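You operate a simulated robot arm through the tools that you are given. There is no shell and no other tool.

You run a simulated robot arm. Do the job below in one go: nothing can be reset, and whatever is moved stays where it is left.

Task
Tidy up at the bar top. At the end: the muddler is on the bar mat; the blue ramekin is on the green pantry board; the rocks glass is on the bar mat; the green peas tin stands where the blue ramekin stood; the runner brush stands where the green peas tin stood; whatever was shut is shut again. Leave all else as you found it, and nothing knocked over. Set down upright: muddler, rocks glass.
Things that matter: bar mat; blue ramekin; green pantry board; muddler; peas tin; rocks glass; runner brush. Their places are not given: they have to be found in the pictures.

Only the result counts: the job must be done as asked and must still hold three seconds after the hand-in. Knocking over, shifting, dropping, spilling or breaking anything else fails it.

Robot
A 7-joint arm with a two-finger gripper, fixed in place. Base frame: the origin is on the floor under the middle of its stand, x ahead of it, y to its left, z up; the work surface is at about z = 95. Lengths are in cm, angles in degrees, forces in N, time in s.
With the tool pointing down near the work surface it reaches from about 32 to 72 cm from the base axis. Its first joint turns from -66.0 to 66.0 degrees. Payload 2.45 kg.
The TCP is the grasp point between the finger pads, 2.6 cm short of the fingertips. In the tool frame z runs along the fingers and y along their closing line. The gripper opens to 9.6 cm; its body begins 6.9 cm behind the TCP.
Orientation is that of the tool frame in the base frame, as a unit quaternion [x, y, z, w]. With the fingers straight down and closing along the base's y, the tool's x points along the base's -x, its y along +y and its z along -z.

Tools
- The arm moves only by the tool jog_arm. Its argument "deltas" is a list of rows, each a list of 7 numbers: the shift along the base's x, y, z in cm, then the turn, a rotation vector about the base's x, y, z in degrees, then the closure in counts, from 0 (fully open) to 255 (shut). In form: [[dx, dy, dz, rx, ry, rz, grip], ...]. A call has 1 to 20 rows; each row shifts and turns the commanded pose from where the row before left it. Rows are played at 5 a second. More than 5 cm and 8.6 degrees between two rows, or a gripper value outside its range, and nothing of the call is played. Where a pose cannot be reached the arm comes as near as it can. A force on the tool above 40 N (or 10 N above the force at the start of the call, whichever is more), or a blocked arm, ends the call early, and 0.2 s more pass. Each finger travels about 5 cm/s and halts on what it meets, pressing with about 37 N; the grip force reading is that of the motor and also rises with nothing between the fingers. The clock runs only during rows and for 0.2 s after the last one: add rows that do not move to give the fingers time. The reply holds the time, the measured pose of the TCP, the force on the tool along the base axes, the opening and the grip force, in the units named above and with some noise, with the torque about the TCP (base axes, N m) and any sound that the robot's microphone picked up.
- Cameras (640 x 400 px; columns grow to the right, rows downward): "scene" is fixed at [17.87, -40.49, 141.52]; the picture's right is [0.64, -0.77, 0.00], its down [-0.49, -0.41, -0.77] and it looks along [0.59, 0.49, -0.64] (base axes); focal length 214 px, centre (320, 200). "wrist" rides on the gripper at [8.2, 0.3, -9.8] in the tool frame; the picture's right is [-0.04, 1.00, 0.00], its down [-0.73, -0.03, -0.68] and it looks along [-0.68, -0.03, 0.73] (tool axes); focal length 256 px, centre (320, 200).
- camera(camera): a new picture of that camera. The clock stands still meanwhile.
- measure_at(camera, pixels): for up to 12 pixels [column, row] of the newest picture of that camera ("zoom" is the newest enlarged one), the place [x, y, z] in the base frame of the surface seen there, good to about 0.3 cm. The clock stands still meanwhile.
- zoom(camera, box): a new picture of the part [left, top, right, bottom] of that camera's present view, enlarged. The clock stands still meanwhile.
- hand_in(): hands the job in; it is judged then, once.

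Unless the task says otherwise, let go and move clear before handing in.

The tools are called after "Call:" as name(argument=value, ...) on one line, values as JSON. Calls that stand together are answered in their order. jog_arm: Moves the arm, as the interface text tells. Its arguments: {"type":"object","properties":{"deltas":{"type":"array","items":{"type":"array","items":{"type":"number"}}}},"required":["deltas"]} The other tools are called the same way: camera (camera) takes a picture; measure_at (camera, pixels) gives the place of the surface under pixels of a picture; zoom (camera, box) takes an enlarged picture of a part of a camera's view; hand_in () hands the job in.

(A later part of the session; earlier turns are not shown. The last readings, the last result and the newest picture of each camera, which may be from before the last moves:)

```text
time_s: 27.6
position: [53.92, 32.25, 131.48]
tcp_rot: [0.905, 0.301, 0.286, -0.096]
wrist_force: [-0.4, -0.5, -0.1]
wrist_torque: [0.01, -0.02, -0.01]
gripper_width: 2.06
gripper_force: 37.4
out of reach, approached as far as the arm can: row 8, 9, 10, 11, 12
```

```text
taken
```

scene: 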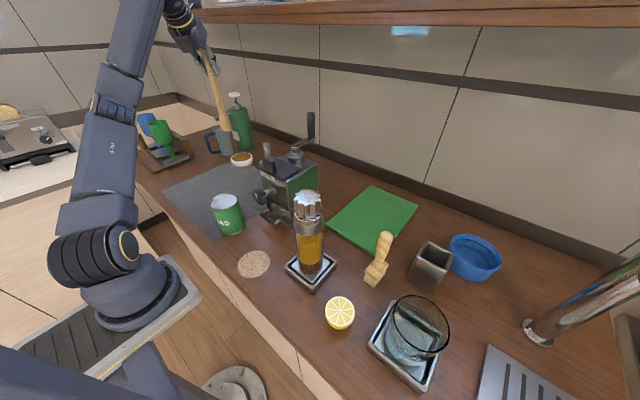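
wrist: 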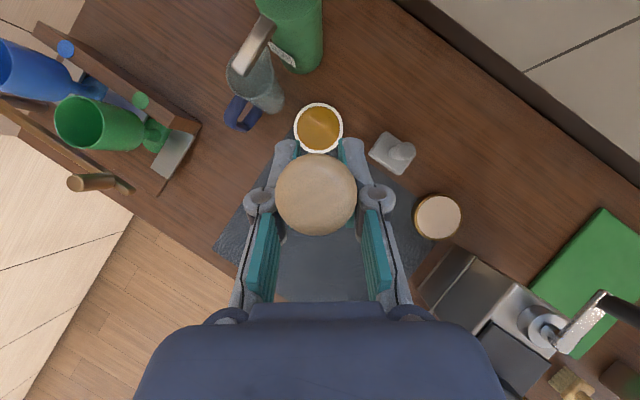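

The arm was pushed outward to (53.9, 32.3) near an inner limit, with the muddler still upright. I'll lower while easing inward toward (48, 31) on the mat.

Call:
jog_arm(deltas=[[-1.5, -0.3, -2, 0, 0, 0, 255], [-1.5, -0.3, -2, 0, 0, 0, 255], [-1.5, -0.3, -2, 0, 0, 0, 255], [-1, -0.3, -2, 0, 0, 0, 255], [0, 0, 0, 0, 0, 0, 255]])

Call:
camera(camera="scene")

Call:
camera(camera="wrist")

```text
time_s: 28.8
position: [55.32, 32.35, 124.97]
tcp_rot: [0.905, 0.3, 0.285, -0.095]
wrist_force: [-0.5, 0.3, -0.5]
wrist_torque: [0.03, 0.0, -0.01]
gripper_width: 2.04
gripper_force: 36.7
out of reach, approached as far as the arm can: row 1, 2, 3, 4
```

```text
taken
```

scene: 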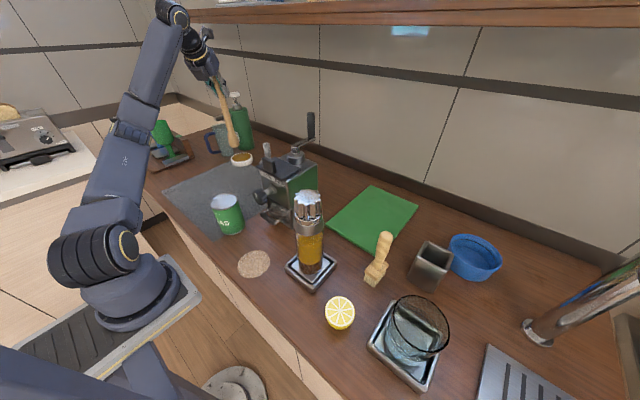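

```text
taken
```

wrist: 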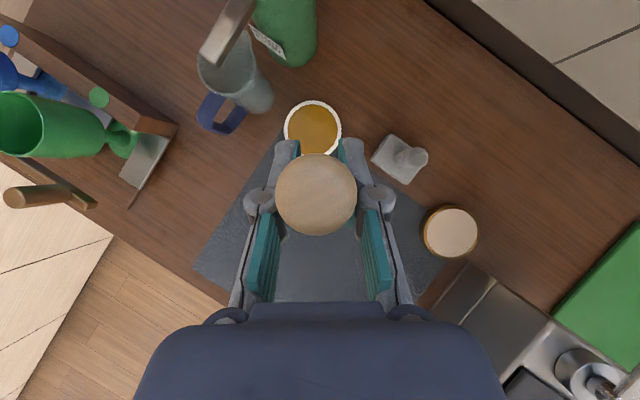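

At 35° radial tilt the arm hits an inner limit, so I'll turn the whole tool about the vertical by +70° (the muddler just spins on its own axis), which puts the tilt sideways, and then see whether I can move inward.

Call:
jog_arm(deltas=[[0, 0, 0, 0, 0, 7, 255], [0, 0, 0, 0, 0, 7, 255], [0, 0, 0, 0, 0, 7, 255], [0, 0, 0, 0, 0, 7, 255], [0, 0, 0, 0, 0, 7, 255], [0, 0, 0, 0, 0, 7, 255], [0, 0, 0, 0, 0, 7, 255], [0, 0, 0, 0, 0, 7, 255], [0, 0, 0, 0, 0, 7, 255], [0, 0, 0, 0, 0, 7, 255], [0, 0, 0, 0, 0, 0, 255]])

Call:
camera(camera="scene")

```text
time_s: 31.2
position: [55.29, 32.38, 124.94]
tcp_rot: [0.568, 0.766, 0.179, -0.241]
wrist_force: [0.1, 0.5, -0.3]
wrist_torque: [0.01, 0.01, 0.06]
gripper_width: 2.06
gripper_force: 37.7
```

```text
taken
```

scene: 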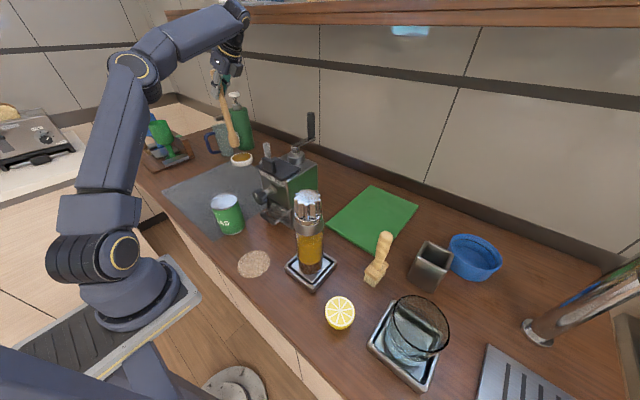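

The turn worked without hitting a limit. Next I'll move inward to about (47, 33).

Call:
jog_arm(deltas=[[-2.8, 0.2, 0, 0, 0, 0, 255], [-2.8, 0.2, 0, 0, 0, 0, 255], [-2.7, 0.2, 0, 0, 0, 0, 255], [0, 0, -3, 0, 0, 0, 255], [0, 0, -3, 0, 0, 0, 255], [0, 0, 0, 0, 0, 0, 255]])

Call:
camera(camera="scene")

Call:
camera(camera="wrist")

```text
time_s: 32.6
position: [46.97, 33.02, 119.05]
tcp_rot: [0.569, 0.765, 0.179, -0.241]
wrist_force: [0.1, 0.8, -0.9]
wrist_torque: [-0.01, 0.03, -0.01]
gripper_width: 2.02
gripper_force: 37.3
```

```text
taken
```

scene: 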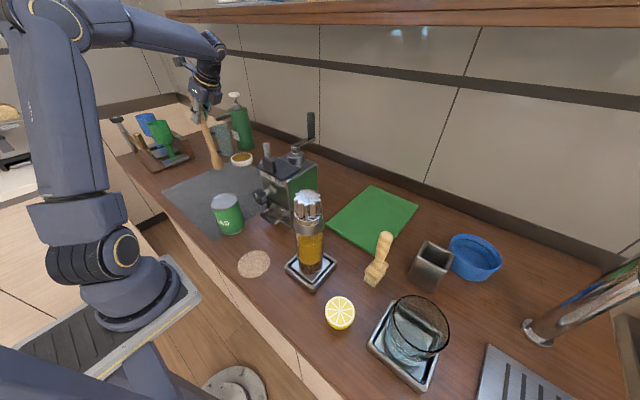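

```text
taken
```

wrist: 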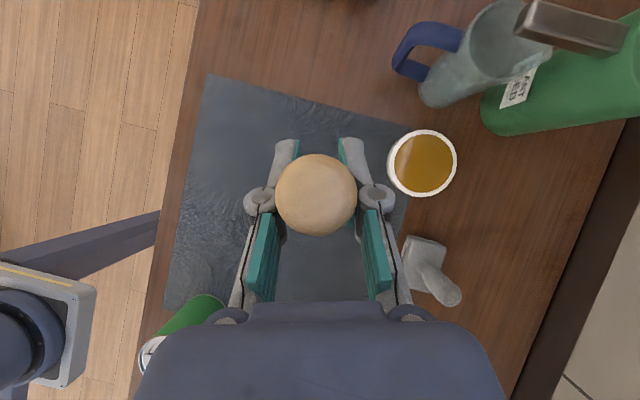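

The muddler is over the mat at (47, 33), its lower end near z≈99. I'll check the mat outline, the muddler's uprightness and its bottom height.

Call:
zoom(camera="scene", box=[160, 80, 280, 200])

Call:
measure_at(camera="wrist", pixels=[[210, 80], [185, 200], [168, 300], [300, 105], [380, 122], [230, 160], [423, 162], [392, 190], [427, 262], [405, 65], [200, 330], [430, 95]])

Call:
measure_at(camera="scene", pixels=[[216, 167], [214, 160], [210, 145], [206, 125], [218, 170], [222, 175], [212, 168]])

```text
3.33 times, centred on (220, 140) of scene
```

zoom: 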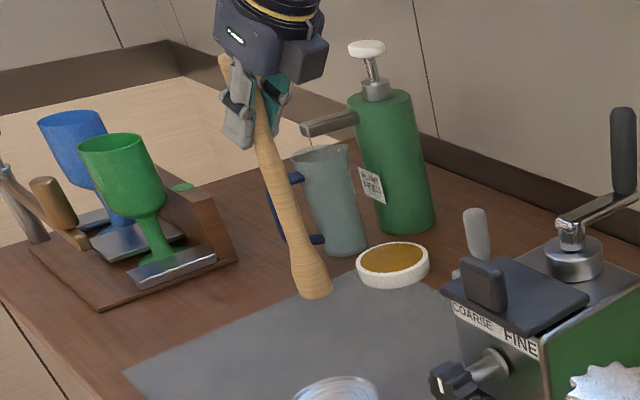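

```text
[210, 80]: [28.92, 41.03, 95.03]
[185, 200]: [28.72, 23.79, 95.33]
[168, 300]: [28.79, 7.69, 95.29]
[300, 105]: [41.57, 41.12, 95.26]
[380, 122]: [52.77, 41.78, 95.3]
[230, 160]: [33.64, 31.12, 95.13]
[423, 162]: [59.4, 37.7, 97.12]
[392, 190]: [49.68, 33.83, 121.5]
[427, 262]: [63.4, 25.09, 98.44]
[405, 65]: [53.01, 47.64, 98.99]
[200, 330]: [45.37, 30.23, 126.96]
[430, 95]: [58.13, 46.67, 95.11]
```

```text
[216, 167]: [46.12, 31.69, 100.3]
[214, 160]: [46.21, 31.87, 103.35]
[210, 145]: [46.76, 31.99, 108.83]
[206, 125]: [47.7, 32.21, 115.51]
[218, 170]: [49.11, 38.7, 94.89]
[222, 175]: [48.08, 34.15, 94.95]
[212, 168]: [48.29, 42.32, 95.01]
```

The mat runs x≈28.5–57, y≈7–41.5, so (47,33) is well on it. The stick might lean by a few degrees, so I'll zoom in tightly to check.

Call:
zoom(camera="scene", box=[185, 100, 245, 180])

Call:
zoom(camera="scene", box=[200, 140, 240, 180])

```text
5.00 times, centred on (215, 140) of scene
```

zoom: 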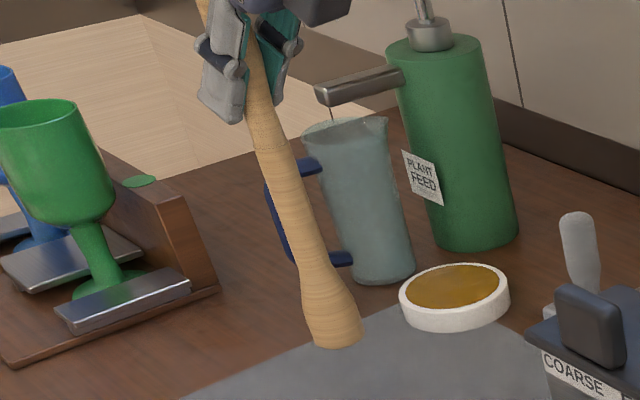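

```text
10.00 times, centred on (220, 160) of scene
```

zoom: 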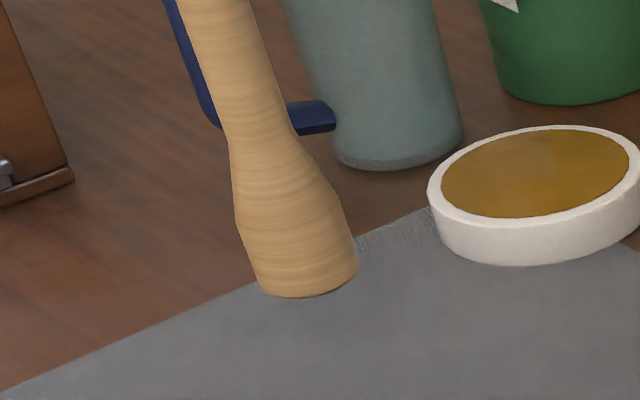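

The lean is only about 1°, fine. I'll lower to just above the mat, then creep down watching the force.

Call:
jog_arm(deltas=[[0, 0, -1.6, 0, 0, 0, 255], [0, 0, -1.4, 0, 0, 0, 255], [0, 0, 0, 0, 0, 0, 255], [0, 0, -0.3, 0, 0, 0, 255], [0, 0, 0, 0, 0, 0, 255]])

Call:
zoom(camera="scene", box=[200, 140, 240, 180])

```text
time_s: 33.8
position: [47.01, 32.86, 115.73]
tcp_rot: [0.569, 0.766, 0.179, -0.241]
wrist_force: [0.2, 0.0, -0.7]
wrist_torque: [-0.04, 0.0, 0.02]
gripper_width: 2.05
gripper_force: 36.8
```

```text
10.00 times, centred on (220, 160) of scene
```

zoom: 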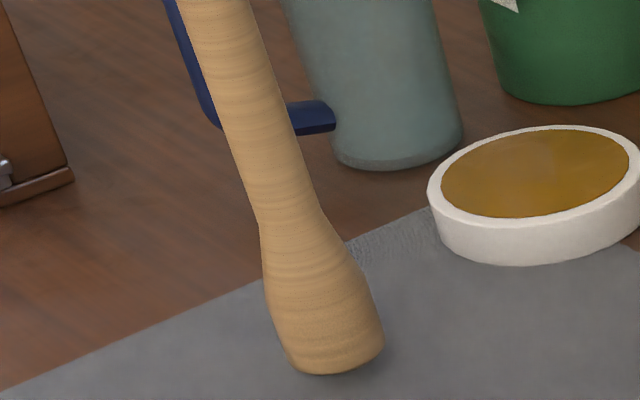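

Call:
jog_arm(deltas=[[0, 0, -0.25, 0, 0, 0, 255], [0, 0, 0, 0, 0, 0, 255], [0, 0, -0.25, 0, 0, 0, 255], [0, 0, 0, 0, 0, 0, 255]])

```text
time_s: 34.8
position: [47.0, 32.99, 115.21]
tcp_rot: [0.569, 0.765, 0.179, -0.241]
wrist_force: [0.2, -0.1, -1.0]
wrist_torque: [0.01, -0.01, 0.01]
gripper_width: 2.06
gripper_force: 37.1
```

No contact yet at z=115.21 (force −1 N is just the muddler's weight). I'll creep further down.

Call:
jog_arm(deltas=[[0, 0, -0.2, 0, 0, 0, 255], [0, 0, 0, 0, 0, 0, 255], [0, 0, -0.15, 0, 0, 0, 255], [0, 0, 0, 0, 0, 0, 255]])

Call:
zoom(camera="scene", box=[200, 140, 240, 180])

```text
time_s: 35.8
position: [46.94, 33.01, 114.75]
tcp_rot: [0.569, 0.765, 0.18, -0.242]
wrist_force: [-0.3, 0.0, -1.5]
wrist_torque: [-0.01, 0.02, 0.0]
gripper_width: 2.03
gripper_force: 37.3
```

```text
10.00 times, centred on (220, 160) of scene
```

zoom: 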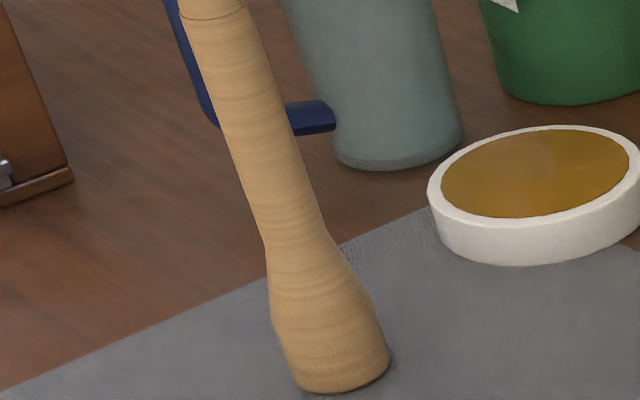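

Still no contact. I'll continue in small steps.

Call:
jog_arm(deltas=[[0, 0, -0.15, 0, 0, 0, 255], [0, 0, 0, 0, 0, 0, 255], [0, 0, -0.15, 0, 0, 0, 255], [0, 0, 0, 0, 0, 0, 255]])

Call:
measure_at(camera="scene", pixels=[[221, 177], [220, 172], [222, 180], [219, 180], [226, 180]])

```text
time_s: 36.8
position: [46.93, 32.87, 114.67]
tcp_rot: [0.569, 0.765, 0.18, -0.241]
wrist_force: [-0.2, -2.1, 8.6]
wrist_torque: [-0.28, 0.17, 0.02]
gripper_width: 2.04
gripper_force: 37.0
```

```text
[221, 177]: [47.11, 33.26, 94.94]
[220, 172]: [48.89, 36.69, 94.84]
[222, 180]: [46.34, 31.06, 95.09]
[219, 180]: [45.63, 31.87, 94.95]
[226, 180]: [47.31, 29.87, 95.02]
```

Contact: +8.6 N upward. I'll ease off slightly and open the fingers.

Call:
jog_arm(deltas=[[0, 0, 0.15, 0, 0, 0, 255], [0, 0, 0, 0, 0, 0, 255], [0, 0, 0, 0, 0, 0, 180], [0, 0, 0, 0, 0, 0, 120], [0, 0, 0, 0, 0, 0, 60], [0, 0, 0, 0, 0, 0, 0], [0, 0, 0, 0, 0, 0, 0], [0, 0, 0, 0, 0, 0, 0]])

Call:
camera(camera="wrist")

Call:
camera(camera="scene")

```text
time_s: 38.6
position: [46.98, 32.93, 114.72]
tcp_rot: [0.569, 0.765, 0.179, -0.241]
wrist_force: [0.1, -0.2, 0.0]
wrist_torque: [0.01, 0.01, -0.02]
gripper_width: 9.61
gripper_force: 0.1
```

```text
taken
```

wrist: 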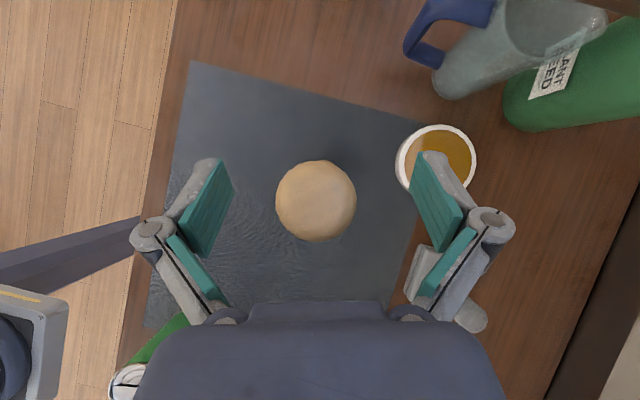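

```text
taken
```

scene: 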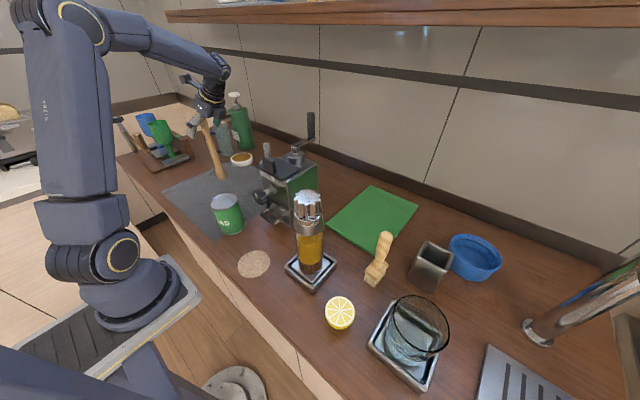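

The muddler stands upright on the mat at (47, 33). I'll back out along the tool axis, then level the tool and yaw for the glass.

Call:
jog_arm(deltas=[[0.66, -2.19, 3.27, 0, 0, 0, 0], [0.66, -2.19, 3.27, 0, 0, 0, 0], [0.66, -2.19, 3.27, 0, 0, 0, 0], [0.66, -2.19, 3.0, 0, 0, 0, 0], [0, 0, 0, 0, 0, 0, 0]])

Call:
camera(camera="scene")

```text
time_s: 39.8
position: [49.61, 24.17, 127.58]
tcp_rot: [0.569, 0.765, 0.179, -0.242]
wrist_force: [-0.2, 0.2, -0.3]
wrist_torque: [0.02, 0.0, 0.0]
gripper_width: 9.59
gripper_force: 0.2
```

```text
taken
```

scene: 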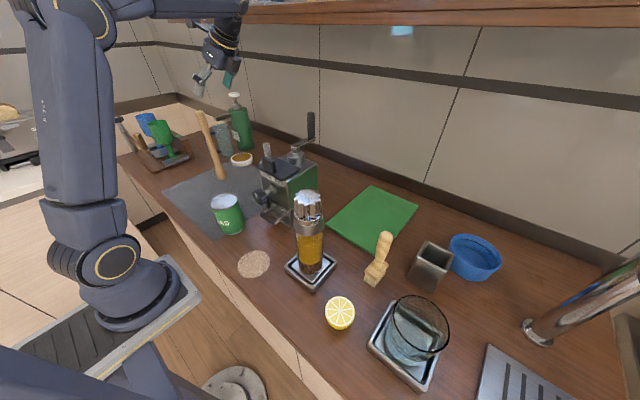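

The muddler stands freely. Now I'll level the tool, moving inward, and yaw by −87°.

Call:
jog_arm(deltas=[[-1.5, -0.5, 0, -6.7, -2.02, 0, 0], [-1.5, -0.5, 0, -6.7, -2.02, 0, 0], [-1.5, -0.5, 0, -6.7, -2.02, 0, 0], [-1.5, -0.5, 0, -6.7, -2.02, 0, 0], [-1.5, -0.5, 0, -6.7, -2.02, 0, 0], [0, -1, 0.5, 0, 0, -7.9, 0], [0, -1, 0.5, 0, 0, -7.9, 0], [0, -2, 0.5, 0, 0, -7.9, 0], [0, -2, 0.5, 0, 0, -7.9, 0], [0, -4, 0, 0, 0, -7.9, 0], [0, -4, 0, 0, 0, -7.9, 0], [0, -4, 0, 0, 0, -7.9, 0], [0, -4, 0, 0, 0, -7.9, 0], [0, -4, 0, 0, 0, -7.9, 0], [0, -4, 0, 0, 0, -7.9, 0], [0, -4, 0, 0, 0, -7.9, 0], [0, -4, 0, 0, 0, 0, 0], [0, -4, 0, 0, 0, 0, 0], [0, 0, 0, 0, 0, 0, 0]])

Call:
camera(camera="scene")

```text
time_s: 43.8
position: [42.06, -20.41, 129.49]
tcp_rot: [0.985, 0.172, 0.0, 0.0]
wrist_force: [0.2, -0.2, -0.5]
wrist_torque: [-0.01, 0.01, 0.0]
gripper_width: 9.6
gripper_force: 0.0
```

```text
taken
```

scene: 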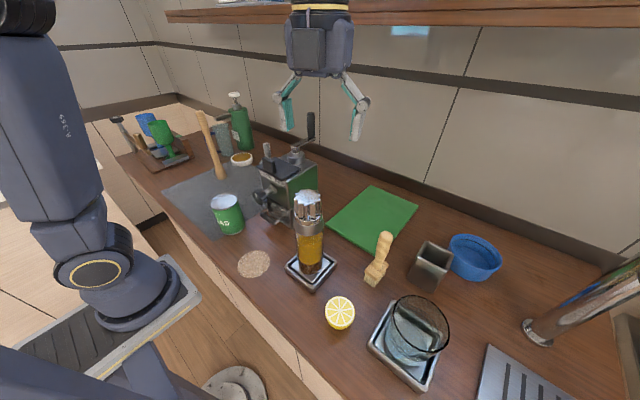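

The tool is level with the camera pointing to azimuth 20°. I'll move above the glass at (37.9, −44.05).

Call:
jog_arm(deltas=[[-0.83, -4.5, -1.5, 0, 0, 0, 0], [-0.83, -4.5, -1.5, 0, 0, 0, 0], [-0.83, -4.5, -2, 0, 0, 0, 0], [-0.83, -4.5, -2, 0, 0, 0, 0], [-0.84, -4.5, -2, 0, 0, 0, 0], [0, -1.14, -1, 0, 0, 0, 0], [0, 0, 0, 0, 0, 0, 0]])

Call:
camera(camera="wrist")

Call:
camera(camera="scene")

```text
time_s: 45.4
position: [37.97, -44.25, 119.5]
tcp_rot: [0.985, 0.172, 0.0, 0.0]
wrist_force: [-0.5, 0.3, -0.5]
wrist_torque: [0.0, 0.03, 0.0]
gripper_width: 9.63
gripper_force: 0.1
```

```text
taken
```

wrist: 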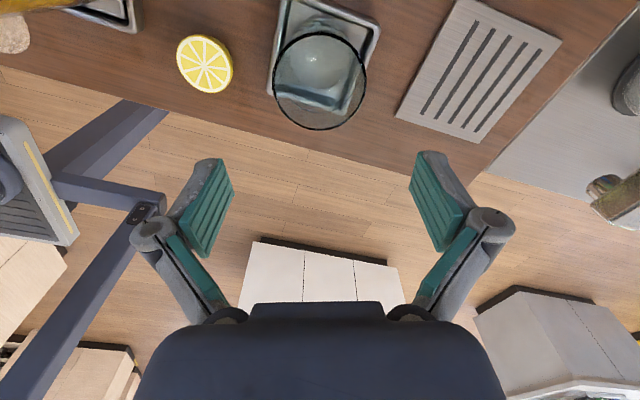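

```text
taken
```

scene: 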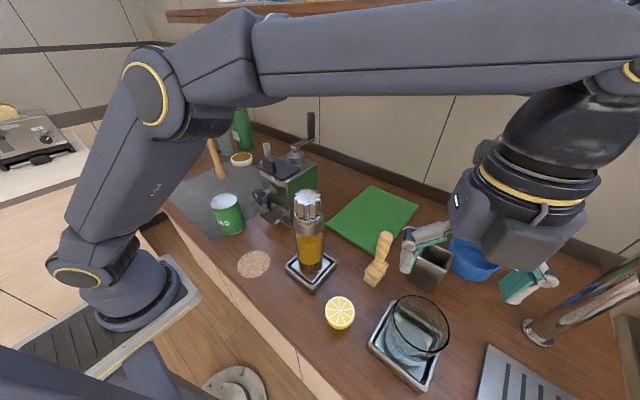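

The glass rim is seen at columns 273–366, rows 32–130, centred between the fingers. I'll measure rim points to refine its centre.

Call:
zoom(camera="wrist", box=[250, 0, 390, 140])

Call:
measure_at(camera="wrist", pixels=[[273, 80], [274, 82], [366, 78], [367, 80], [318, 129], [318, 130], [318, 31], [300, 127], [345, 121], [280, 105], [320, 70], [270, 60]])

```text
2.86 times, centred on (320, 70) of wrist
```

zoom: 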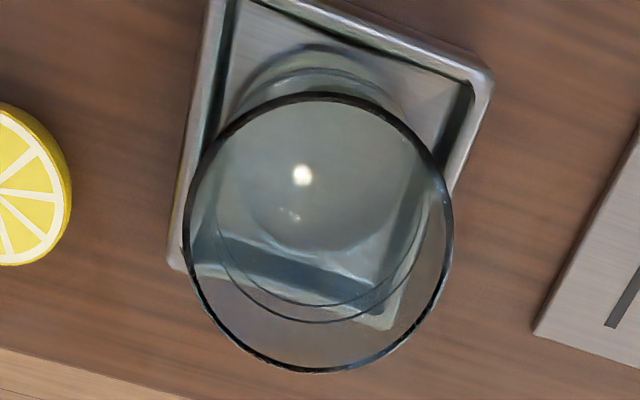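

```text
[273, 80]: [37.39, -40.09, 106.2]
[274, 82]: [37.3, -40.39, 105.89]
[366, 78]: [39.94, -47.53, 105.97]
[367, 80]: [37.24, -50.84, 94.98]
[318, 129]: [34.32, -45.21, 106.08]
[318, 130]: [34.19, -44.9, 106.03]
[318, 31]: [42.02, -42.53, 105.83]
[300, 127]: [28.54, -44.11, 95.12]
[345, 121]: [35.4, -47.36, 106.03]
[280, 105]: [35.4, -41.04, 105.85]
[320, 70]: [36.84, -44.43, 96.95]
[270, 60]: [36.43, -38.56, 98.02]
```

The refined glass centre is (38.15, −44.05), radius ≈4.05. I'll shift slightly and descend to just above the rim, then check the clearance.

Call:
jog_arm(deltas=[[0.17, 0.2, -3, 0, 0, 0, 0], [0, 0, -3.5, 0, 0, 0, 0], [0, 0, -3.5, 0, 0, 0, 0], [0, 0, 0, 0, 0, 0, 0]])

Call:
camera(camera="wrist")

Call:
camera(camera="scene")

```text
time_s: 46.4
position: [38.13, -43.6, 109.46]
tcp_rot: [0.985, 0.172, 0.0, 0.001]
wrist_force: [0.4, 0.1, -0.3]
wrist_torque: [-0.01, -0.02, 0.03]
gripper_width: 9.61
gripper_force: 0.1
```

```text
taken
```

wrist: 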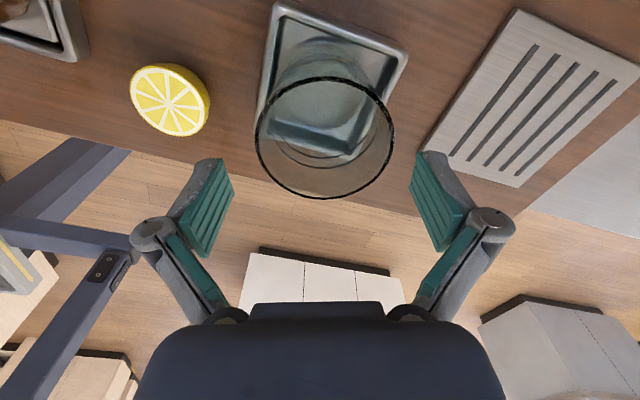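

```text
taken
```

scene: 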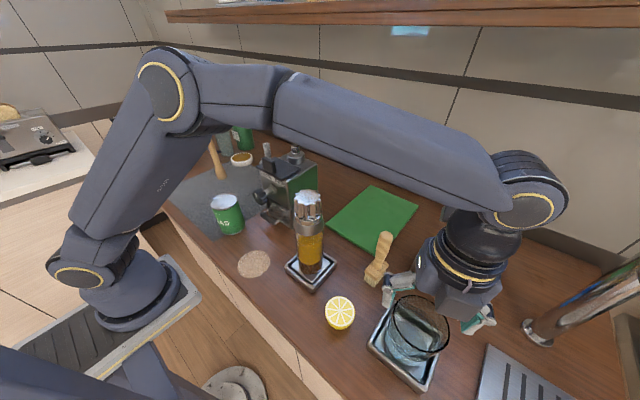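

The rim (cols 256–394, mid 325) is about 0.15 cm right of the finger midline, so I'll correct and descend to grip height z≈102.5.

Call:
jog_arm(deltas=[[0.05, -0.17, -1, 0, 0, 0, 0], [0, 0, -2, 0, 0, 0, 0], [0, 0, -2, 0, 0, 0, 0], [0, 0, -2, 0, 0, 0, 0], [0, 0, 0, 0, 0, 0, 0]])

Call:
camera(camera="wrist")

Call:
zoom(camera="scene", box=[350, 240, 510, 400])

```text
time_s: 47.6
position: [38.19, -43.87, 102.51]
tcp_rot: [0.985, 0.172, 0.0, -0.001]
wrist_force: [0.5, -0.2, 0.8]
wrist_torque: [0.01, -0.01, -0.01]
gripper_width: 9.61
gripper_force: 0.2
```

```text
taken
```

wrist: 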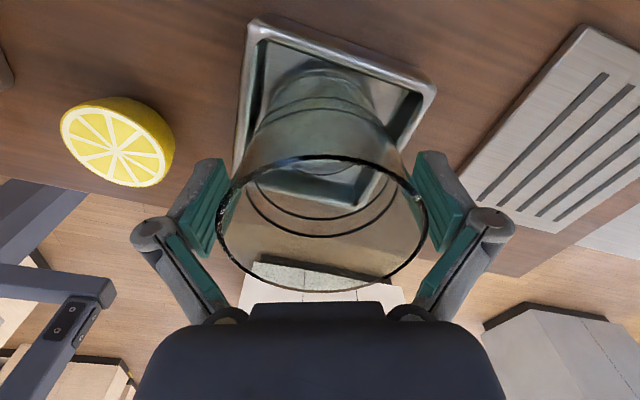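

```text
2.50 times, centred on (430, 320) of scene
```

zoom: 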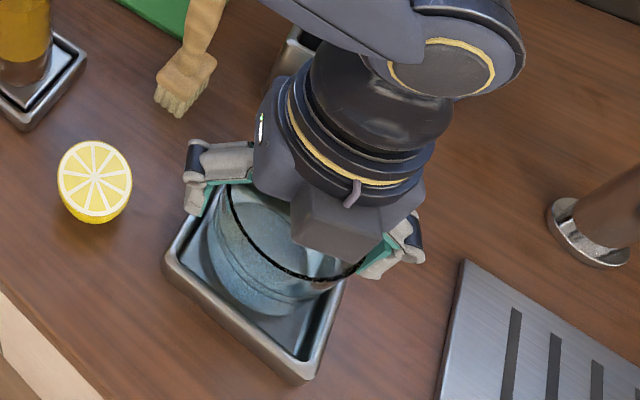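

The fingers straddle the glass with no contact force. I'll close on it moderately and read the grip force.

Call:
jog_arm(deltas=[[0, 0, 0, 0, 0, 0, 40], [0, 0, 0, 0, 0, 0, 60], [0, 0, 0, 0, 0, 0, 75], [0, 0, 0, 0, 0, 0, 75], [0, 0, 0, 0, 0, 0, 75]])

Call:
camera(camera="wrist")

```text
time_s: 48.8
position: [38.08, -43.97, 102.45]
tcp_rot: [0.985, 0.172, 0.0, 0.001]
wrist_force: [-0.7, 0.2, 3.5]
wrist_torque: [0.0, 0.03, 0.1]
gripper_width: 7.48
gripper_force: 36.9
```

```text
taken
```

wrist: 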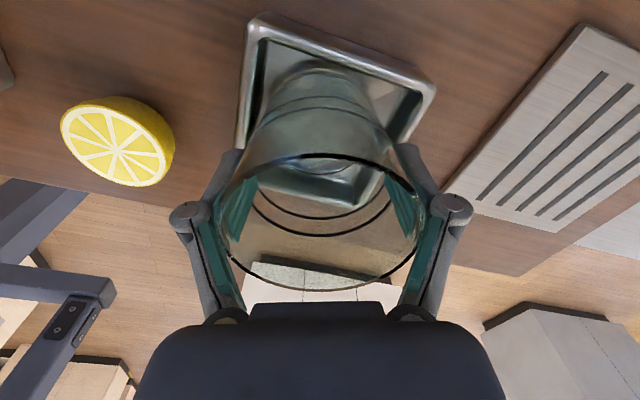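

The glass is held (opening 7.48, 37 N; it tapers slightly). I'll lift it slowly a little and check.

Call:
jog_arm(deltas=[[0, 0, 0.5, 0, 0, 0, 75], [0, 0, 1, 0, 0, 0, 75], [0, 0, 1.5, 0, 0, 0, 75], [0, 0, 0, 0, 0, 0, 75]])

Call:
camera(camera="wrist")

Call:
zoom(camera="scene", box=[350, 240, 510, 400])

```text
time_s: 49.8
position: [38.1, -43.87, 105.47]
tcp_rot: [0.985, 0.172, 0.0, 0.001]
wrist_force: [0.2, 0.0, -2.3]
wrist_torque: [-0.02, 0.02, 0.02]
gripper_width: 7.48
gripper_force: 37.2
```

```text
taken
```

wrist: 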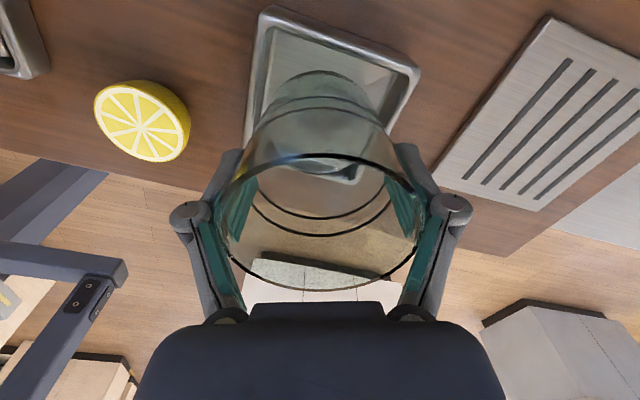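

```text
2.50 times, centred on (430, 320) of scene
```

zoom: 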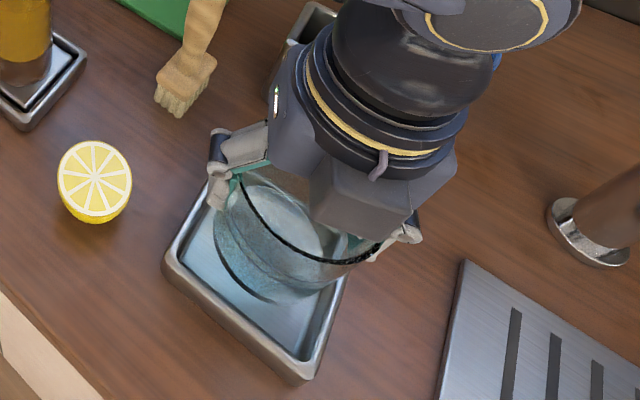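

The glass came up cleanly (about 2.3 N of weight). I'll lift it further and carry it over at z≈130, clear of the bottle and grinder.

Call:
jog_arm(deltas=[[0, 0, 3.5, 0, 0, 0, 75], [0, 0, 3.5, 0, 0, 0, 75], [0, 0, 3.5, 0, 0, 0, 75], [0, 0, 3.5, 0, 0, 0, 75], [0.5, 4.0, 2.5, 0, 0, 0, 75], [0.5, 4.0, 2.5, 0, 0, 0, 75], [0.8, 4.2, 2.2, 0, 0, 0, 75], [0.8, 4.2, 2, 0, 0, 0, 75], [0.8, 4.4, 1, 0, 0, 0, 75], [0, 0, 0, 0, 0, 0, 75]])

Call:
camera(camera="scene")

```text
time_s: 52.0
position: [41.61, -23.11, 129.74]
tcp_rot: [0.985, 0.172, 0.0, 0.0]
wrist_force: [-0.1, -0.3, -1.5]
wrist_torque: [0.02, 0.03, 0.0]
gripper_width: 7.44
gripper_force: 36.5
```

```text
taken
```

scene: 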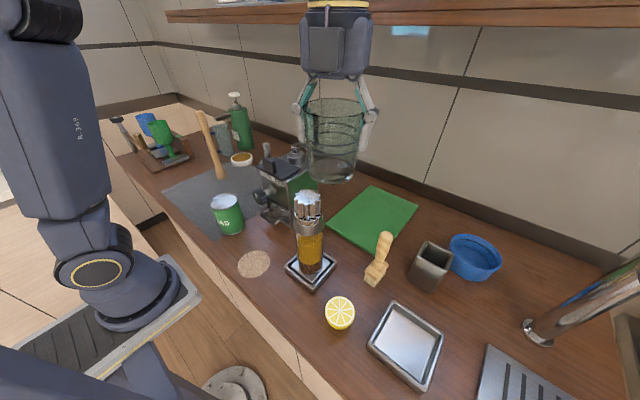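

The empty tapered glass hangs level at (335,140), and the bottle is undisturbed. I'll go on to above the mat at (44, 18.5).

Call:
jog_arm(deltas=[[0.4, 4.8, 0, 0, 0, 0, 75], [0.3, 4.8, 0, 0, 0, 0, 75], [0.3, 4.8, 0, 0, 0, 0, 75], [0.3, 4.8, 0, 0, 0, 0, 75], [0.3, 4.8, 0, 0, 0, 0, 75], [0.3, 4.8, 0, 0, 0, 0, 75], [0.3, 4.8, 0, 0, 0, 0, 75], [0.2, 4.8, -1, 0, 0, 0, 75], [0, 3.2, -3, 0, 0, 0, 75], [0, 0, -4, 0, 0, 0, 75], [0, 0, -4, 0, 0, 0, 75], [0, 0, -4, 0, 0, 0, 75], [0, 0, -3, 0, 0, 0, 75], [0, 0, -3, 0, 0, 0, 75], [0, 0, 0, 0, 0, 0, 75]])

Call:
camera(camera="scene")

Call:
camera(camera="wrist")

```text
time_s: 55.2
position: [47.18, 17.21, 108.18]
tcp_rot: [0.985, 0.171, 0.0, 0.001]
wrist_force: [0.7, 0.3, -1.9]
wrist_torque: [0.0, 0.02, -0.01]
gripper_width: 7.44
gripper_force: 37.1
out of reach, approached as far as the arm can: row 8, 9
```

```text
taken
```

scene: 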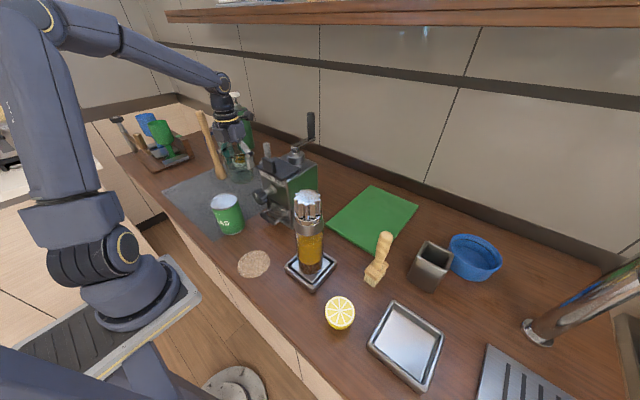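

```text
taken
```

wrist: 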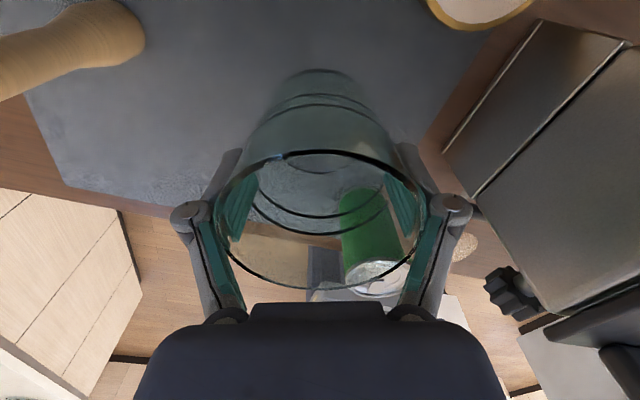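

The arm ended at (47.2, 17.2) because of a yaw limit near −180° relative. I'll turn the tool +16° and shift to about (44.7, 19.7), still above the mat.

Call:
jog_arm(deltas=[[0, 0, 0, 0, 0, 8, 75], [-0.8, 0.8, 0, 0, 0, 8, 75], [-0.8, 0.8, 0, 0, 0, 0, 75], [-0.9, 0.9, 0, 0, 0, 0, 75], [0, 0, -2, 0, 0, 0, 75], [0, 0, -2, 0, 0, 0, 75], [0, 0, 0, 0, 0, 0, 75]])

Call:
camera(camera="wrist")

Call:
zoom(camera="scene", box=[160, 90, 320, 250])

```text
time_s: 56.8
position: [44.63, 19.69, 104.24]
tcp_rot: [0.952, 0.307, 0.001, 0.0]
wrist_force: [-0.2, -1.0, -2.3]
wrist_torque: [0.0, 0.01, 0.0]
gripper_width: 7.42
gripper_force: 37.4
```

```text
taken
```

wrist: 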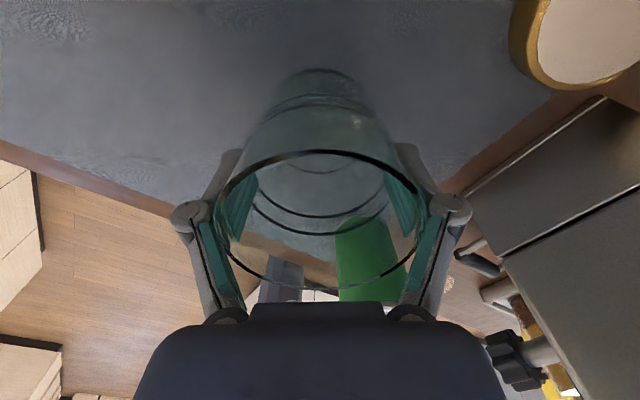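

```text
2.50 times, centred on (240, 170) of scene
```

zoom: 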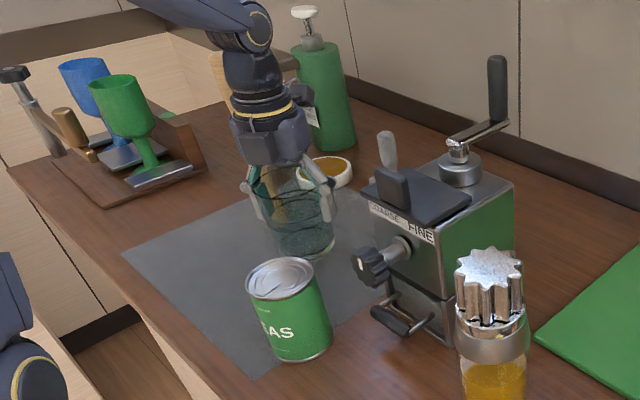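

The glass hangs over the mat at (44.6, 19.7), clear of muddler and tin. I'll lower it to near contact and then creep.

Call:
jog_arm(deltas=[[0, 0, -1, 0, 0, 0, 75], [0, 0, -0.6, 0, 0, 0, 75], [0, 0, 0, 0, 0, 0, 75], [0, 0, -0.2, 0, 0, 0, 75], [0, 0, 0, 0, 0, 0, 75]])

```text
time_s: 58.0
position: [44.78, 19.72, 102.48]
tcp_rot: [0.952, 0.307, 0.0, 0.0]
wrist_force: [-0.2, -0.8, -2.6]
wrist_torque: [0.03, 0.0, 0.03]
gripper_width: 7.43
gripper_force: 37.7
```

Call:
jog_arm(deltas=[[0, 0, -0.2, 0, 0, 0, 75], [0, 0, 0, 0, 0, 0, 75], [0, 0, -0.15, 0, 0, 0, 75], [0, 0, 0, 0, 0, 0, 75]])

```text
time_s: 59.0
position: [44.78, 19.79, 102.01]
tcp_rot: [0.951, 0.308, 0.0, 0.0]
wrist_force: [-0.5, 0.5, -2.8]
wrist_torque: [0.02, 0.04, 0.0]
gripper_width: 7.45
gripper_force: 37.3
```

Still hanging free (−2.8 N). I'll creep further.

Call:
jog_arm(deltas=[[0, 0, -0.15, 0, 0, 0, 75], [0, 0, 0, 0, 0, 0, 75], [0, 0, -0.15, 0, 0, 0, 75], [0, 0, 0, 0, 0, 0, 75]])

```text
time_s: 60.0
position: [44.79, 19.57, 101.7]
tcp_rot: [0.952, 0.308, 0.0, 0.0]
wrist_force: [0.1, 0.0, -2.7]
wrist_torque: [0.01, -0.01, -0.05]
gripper_width: 7.4
gripper_force: 36.9
```

Call:
jog_arm(deltas=[[0, 0, -0.15, 0, 0, 0, 75], [0, 0, 0, 0, 0, 0, 75], [0, 0, -0.1, 0, 0, 0, 75], [0, 0, 0, 0, 0, 0, 75]])

Call:
zoom(camera="scene", box=[200, 130, 280, 210])

```text
time_s: 61.0
position: [44.76, 19.74, 101.68]
tcp_rot: [0.952, 0.307, 0.002, -0.001]
wrist_force: [-2.1, -1.4, 20.0]
wrist_torque: [0.07, -0.08, 0.22]
gripper_width: 7.44
gripper_force: 37.4
```

```text
5.00 times, centred on (240, 170) of scene
```

zoom: 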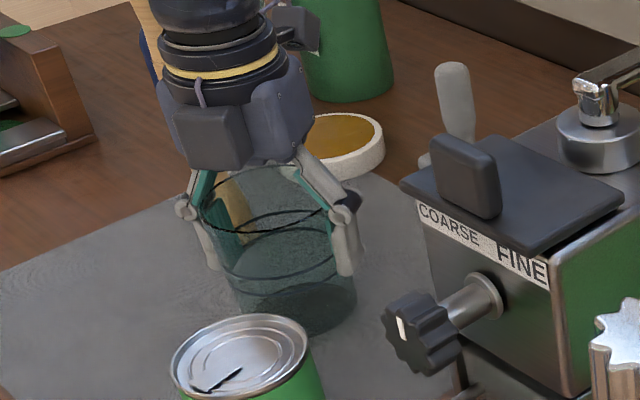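

Contact: +20 N. I'll ease up 0.15 and open the fingers.

Call:
jog_arm(deltas=[[0, 0, 0.15, 0, 0, 0, 75], [0, 0, 0, 0, 0, 0, 75], [0, 0, 0, 0, 0, 0, 50], [0, 0, 0, 0, 0, 0, 30], [0, 0, 0, 0, 0, 0, 0], [0, 0, 0, 0, 0, 0, 0], [0, 0, 0, 0, 0, 0, 0]])

Call:
camera(camera="wrist")

```text
time_s: 62.6
position: [44.69, 19.83, 101.72]
tcp_rot: [0.952, 0.307, 0.0, 0.0]
wrist_force: [0.1, -0.9, 0.2]
wrist_torque: [0.0, -0.01, -0.02]
gripper_width: 9.58
gripper_force: 0.0
```

```text
taken
```

wrist: 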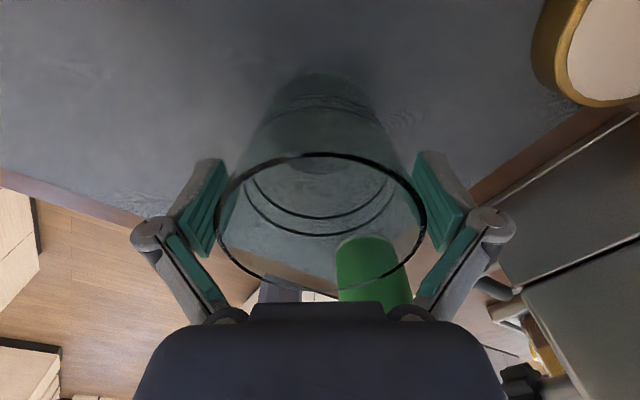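

The glass is released and standing, with both pads clear of the rim. I'll rise straight up.

Call:
jog_arm(deltas=[[0, 0, 1.5, 0, 0, 0, 0], [0, 0, 2.5, 0, 0, 0, 0], [0, 0, 4, 0, 0, 0, 0], [0, 0, 4, 0, 0, 0, 0], [0, 0, 4, 0, 0, 0, 0], [0, 0, 4, 0, 0, 0, 0], [0, 0, 4, 0, 0, 0, 0], [0, 0, 0, 0, 0, 0, 0]])

Call:
camera(camera="scene")

```text
time_s: 64.4
position: [44.82, 19.57, 125.79]
tcp_rot: [0.951, 0.308, 0.0, 0.0]
wrist_force: [0.2, -0.2, -0.4]
wrist_torque: [0.04, -0.01, -0.01]
gripper_width: 9.58
gripper_force: 0.0
```

```text
taken
```

scene: 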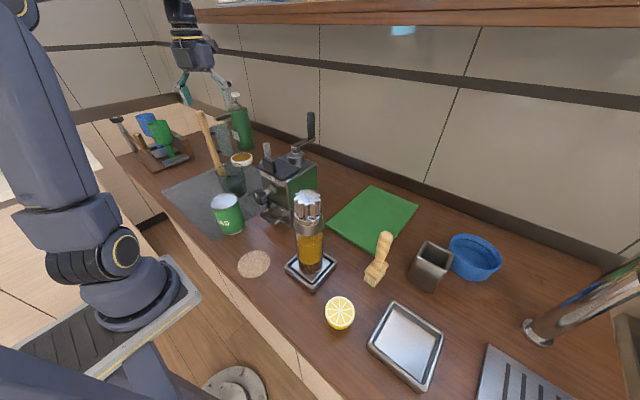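

Muddler and glass both stand on the mat. Next is the ramekin at about (64.9, −48.75), rim radius ≈5.2, rim z≈100; I'll swing back right, then tilt 30° outward for a grip on its left wall.

Call:
jog_arm(deltas=[[0, -4.5, 0, 0, 0, -5, 0], [0, -4.5, 0, 0, 0, -5, 0], [0, -4.5, 0, 0, 0, -5.5, 0], [0, -4.5, 0, 0, 0, -6, 0], [-0.5, -4.5, 0, 0, 0, -6, 0], [-0.5, -4.5, 0, 0, 0, -6, 0], [-0.5, -4.5, 0, 0, 0, -6, 0], [-0.5, -4.5, 0, 0, 0, -6, 0], [-0.5, -4.5, 0, 0, 0, -6, 0], [-0.5, -4.5, 0, 0, 0, -6, 0], [-0.5, -4.5, 0, 0, 0, -5.5, 0], [0, 0, 0, -3.4, -6.68, 0, 130], [0, 0, 0, -3.4, -6.68, 0, 130], [0, 0, 0, -3.4, -6.68, 0, 130], [0, 0, 0, -3.4, -6.68, 0, 130], [0, 0, 0, 0, 0, 0, 130]])

Call:
camera(camera="scene")

Call:
camera(camera="wrist")

```text
time_s: 67.8
position: [41.23, -29.78, 125.72]
tcp_rot: [0.939, -0.227, 0.252, 0.061]
wrist_force: [0.5, -0.1, -0.3]
wrist_torque: [-0.02, -0.01, -0.01]
gripper_width: 4.71
gripper_force: 0.0
```

```text
taken
```

scene: 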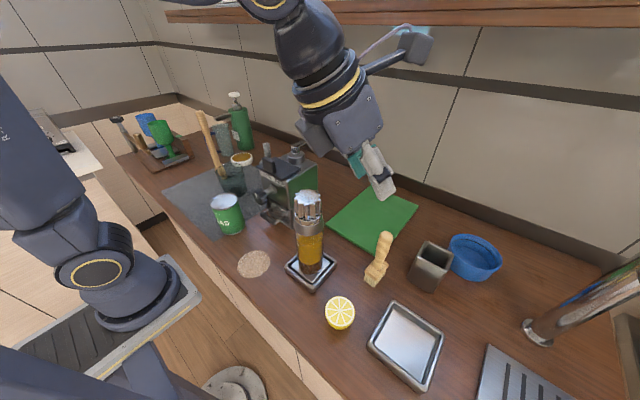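

```text
taken
```

wrist: 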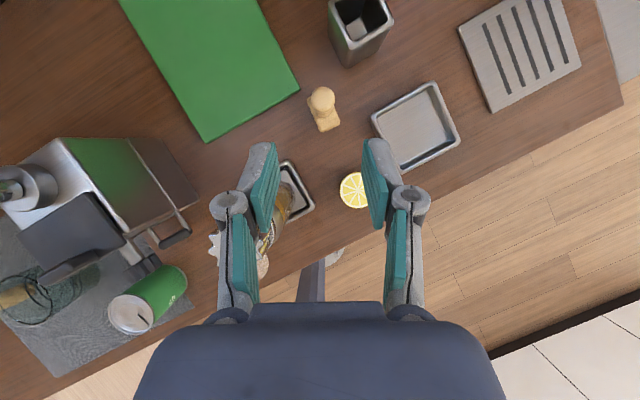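

The tool axis is as planned (tilt 30°, azimuth −27°). Now I'll move to the pre-grasp point near (61.8, −41.6, 109.6).

Call:
jog_arm(deltas=[[3.43, -1.97, -2.68, 0, 0, 0, 130], [3.43, -1.97, -2.68, 0, 0, 0, 130], [3.43, -1.97, -2.68, 0, 0, 0, 130], [3.43, -1.97, -2.68, 0, 0, 0, 130], [3.43, -1.97, -2.68, 0, 0, 0, 130], [3.43, -1.97, -2.68, 0, 0, 0, 130], [0, 0, 0, 0, 0, 0, 130]])

Call:
camera(camera="wrist")

Call:
camera(camera="scene")

```text
time_s: 69.4
position: [61.95, -41.66, 109.52]
tcp_rot: [0.939, -0.227, 0.252, 0.059]
wrist_force: [-0.5, -0.4, 0.1]
wrist_torque: [0.0, -0.02, -0.02]
gripper_width: 4.72
gripper_force: 0.0
```

```text
taken
```

wrist: 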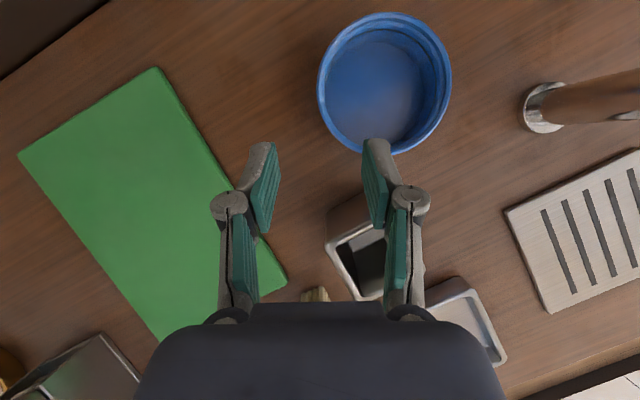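

```text
taken
```

scene: 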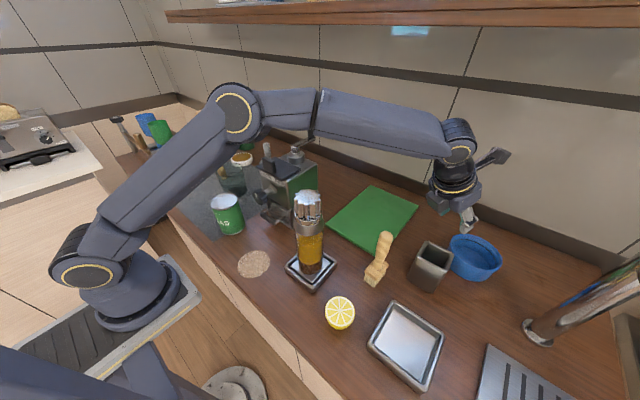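

Excellent overhead view of the ramekin: outer rim from col 318 to 451, rows 12 to 153. I'll measure its rim points to fix centre and radius.

Call:
zoom(camera="wrist", box=[300, 0, 470, 170])

Call:
measure_at(camera="wrist", pixels=[[321, 85], [448, 85], [385, 15], [345, 140], [335, 45], [436, 45], [430, 130], [385, 80], [327, 85], [442, 85], [385, 23], [410, 147]])

```text
2.35 times, centred on (385, 85) of wrist
```

zoom: 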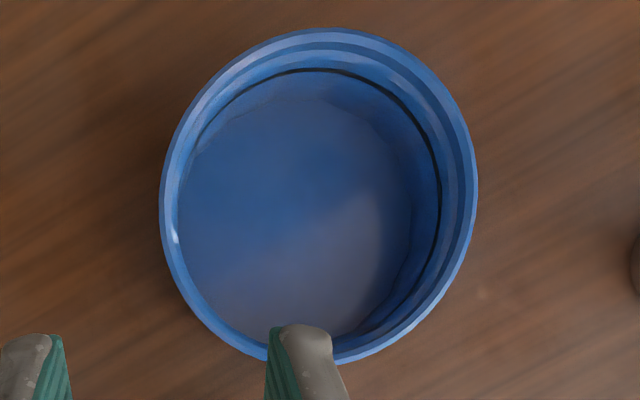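

```text
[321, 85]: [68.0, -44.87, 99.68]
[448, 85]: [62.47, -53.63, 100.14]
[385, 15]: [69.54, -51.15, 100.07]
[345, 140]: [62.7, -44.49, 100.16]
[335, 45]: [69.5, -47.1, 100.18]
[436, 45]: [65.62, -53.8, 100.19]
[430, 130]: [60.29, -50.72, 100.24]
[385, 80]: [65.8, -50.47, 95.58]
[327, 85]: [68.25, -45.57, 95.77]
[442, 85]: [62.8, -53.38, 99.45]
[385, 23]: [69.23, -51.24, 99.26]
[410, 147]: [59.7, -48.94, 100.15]
```

The ramekin centre is (64.87, −49.0), R≈5.1, rim wall about 0.5 cm thick. I'll advance most of the way along the tool axis toward the left wall and check.

Call:
jog_arm(deltas=[[1.285, -0.742, -2.58, 0, 0, 0, 130], [1.285, -0.742, -2.58, 0, 0, 0, 130], [0, 0, 0, 0, 0, 0, 130]])

Call:
camera(camera="wrist")

Call:
zoom(camera="scene", box=[390, 130, 550, 300])

```text
time_s: 70.2
position: [64.3, -43.18, 104.41]
tcp_rot: [0.939, -0.227, 0.252, 0.06]
wrist_force: [-0.4, -0.2, 0.0]
wrist_torque: [-0.01, 0.0, -0.02]
gripper_width: 4.69
gripper_force: 0.0
```

```text
taken
```

wrist: 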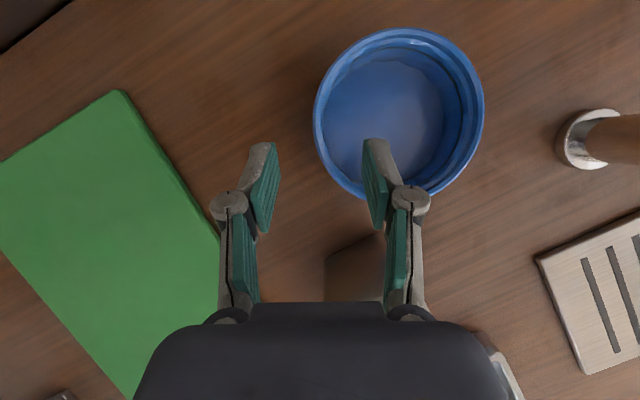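

```text
2.35 times, centred on (470, 215) of scene
```

zoom: 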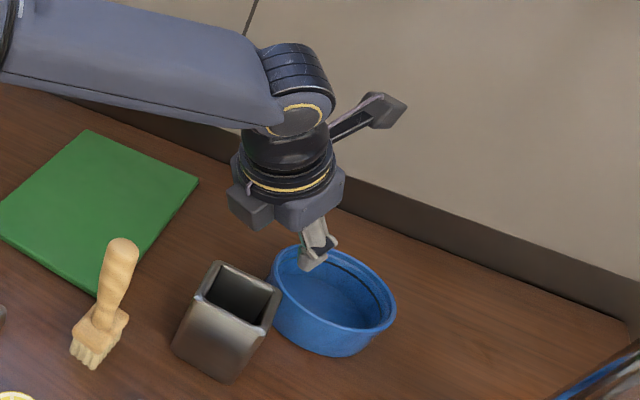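

The fingers straddle the left wall. A dark box on the gripper at zoom (250,210) hangs near the cup, so I'll measure its clearance before descending.

Call:
measure_at(camera="zoom", pixels=[[250, 222], [235, 205], [262, 228], [270, 215], [300, 225], [315, 265], [245, 190], [320, 195], [235, 270], [275, 290], [210, 290], [255, 230]])

```text
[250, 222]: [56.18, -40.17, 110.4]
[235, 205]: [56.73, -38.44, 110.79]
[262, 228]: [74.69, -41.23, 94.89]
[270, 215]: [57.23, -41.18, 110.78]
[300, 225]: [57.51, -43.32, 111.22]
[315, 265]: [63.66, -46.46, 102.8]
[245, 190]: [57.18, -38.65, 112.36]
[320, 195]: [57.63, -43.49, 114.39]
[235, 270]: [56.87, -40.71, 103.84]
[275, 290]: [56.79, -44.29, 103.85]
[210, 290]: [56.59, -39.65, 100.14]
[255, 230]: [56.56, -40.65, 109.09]
```

The box clears the cup by about 2 cm on this path. I'll finish the approach to TCP z≈99.2.

Call:
jog_arm(deltas=[[0.93, -0.5, -1.73, 0, 0, 0, 130], [0.93, -0.5, -1.73, 0, 0, 0, 130], [0.93, -0.5, -1.6, 0, 0, 0, 130], [0, 0, 0, 0, 0, 0, 130]])

Call:
camera(camera="wrist")

Call:
zoom(camera="scene", box=[390, 130, 550, 300])

```text
time_s: 71.2
position: [67.18, -44.64, 100.91]
tcp_rot: [0.936, -0.226, 0.26, 0.064]
wrist_force: [-0.5, 1.7, -0.9]
wrist_torque: [0.03, 0.01, 0.02]
gripper_width: 4.7
gripper_force: 0.1
```

```text
taken
```

wrist: 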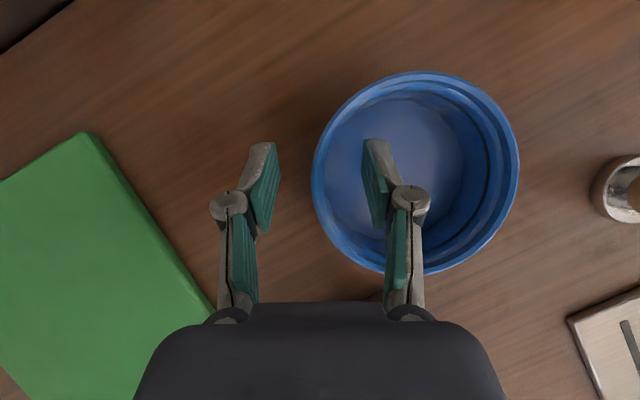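

```text
2.35 times, centred on (470, 215) of scene
```

zoom: 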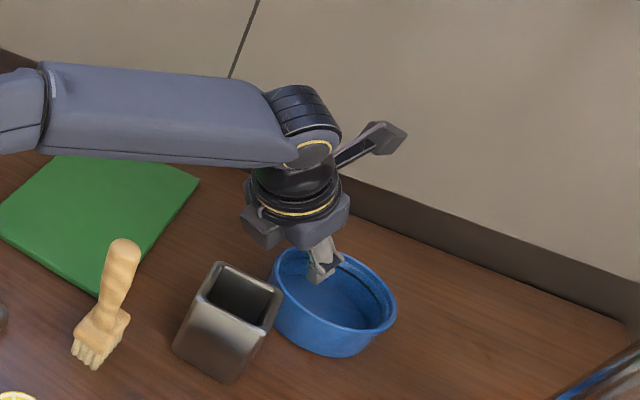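

The reading shows z=100.9, higher than commanded, with the tilt slightly changed. I'll hold still for a moment and re-read.

Call:
jog_arm(deltas=[[0, 0, 0, 0, 0, 0, 130], [0, 0, 0, 0, 0, 0, 130]])

```text
time_s: 71.8
position: [67.22, -44.79, 100.54]
tcp_rot: [0.937, -0.227, 0.259, 0.063]
wrist_force: [-0.2, -0.1, 0.4]
wrist_torque: [0.0, 0.02, 0.02]
gripper_width: 4.7
gripper_force: 0.1
```

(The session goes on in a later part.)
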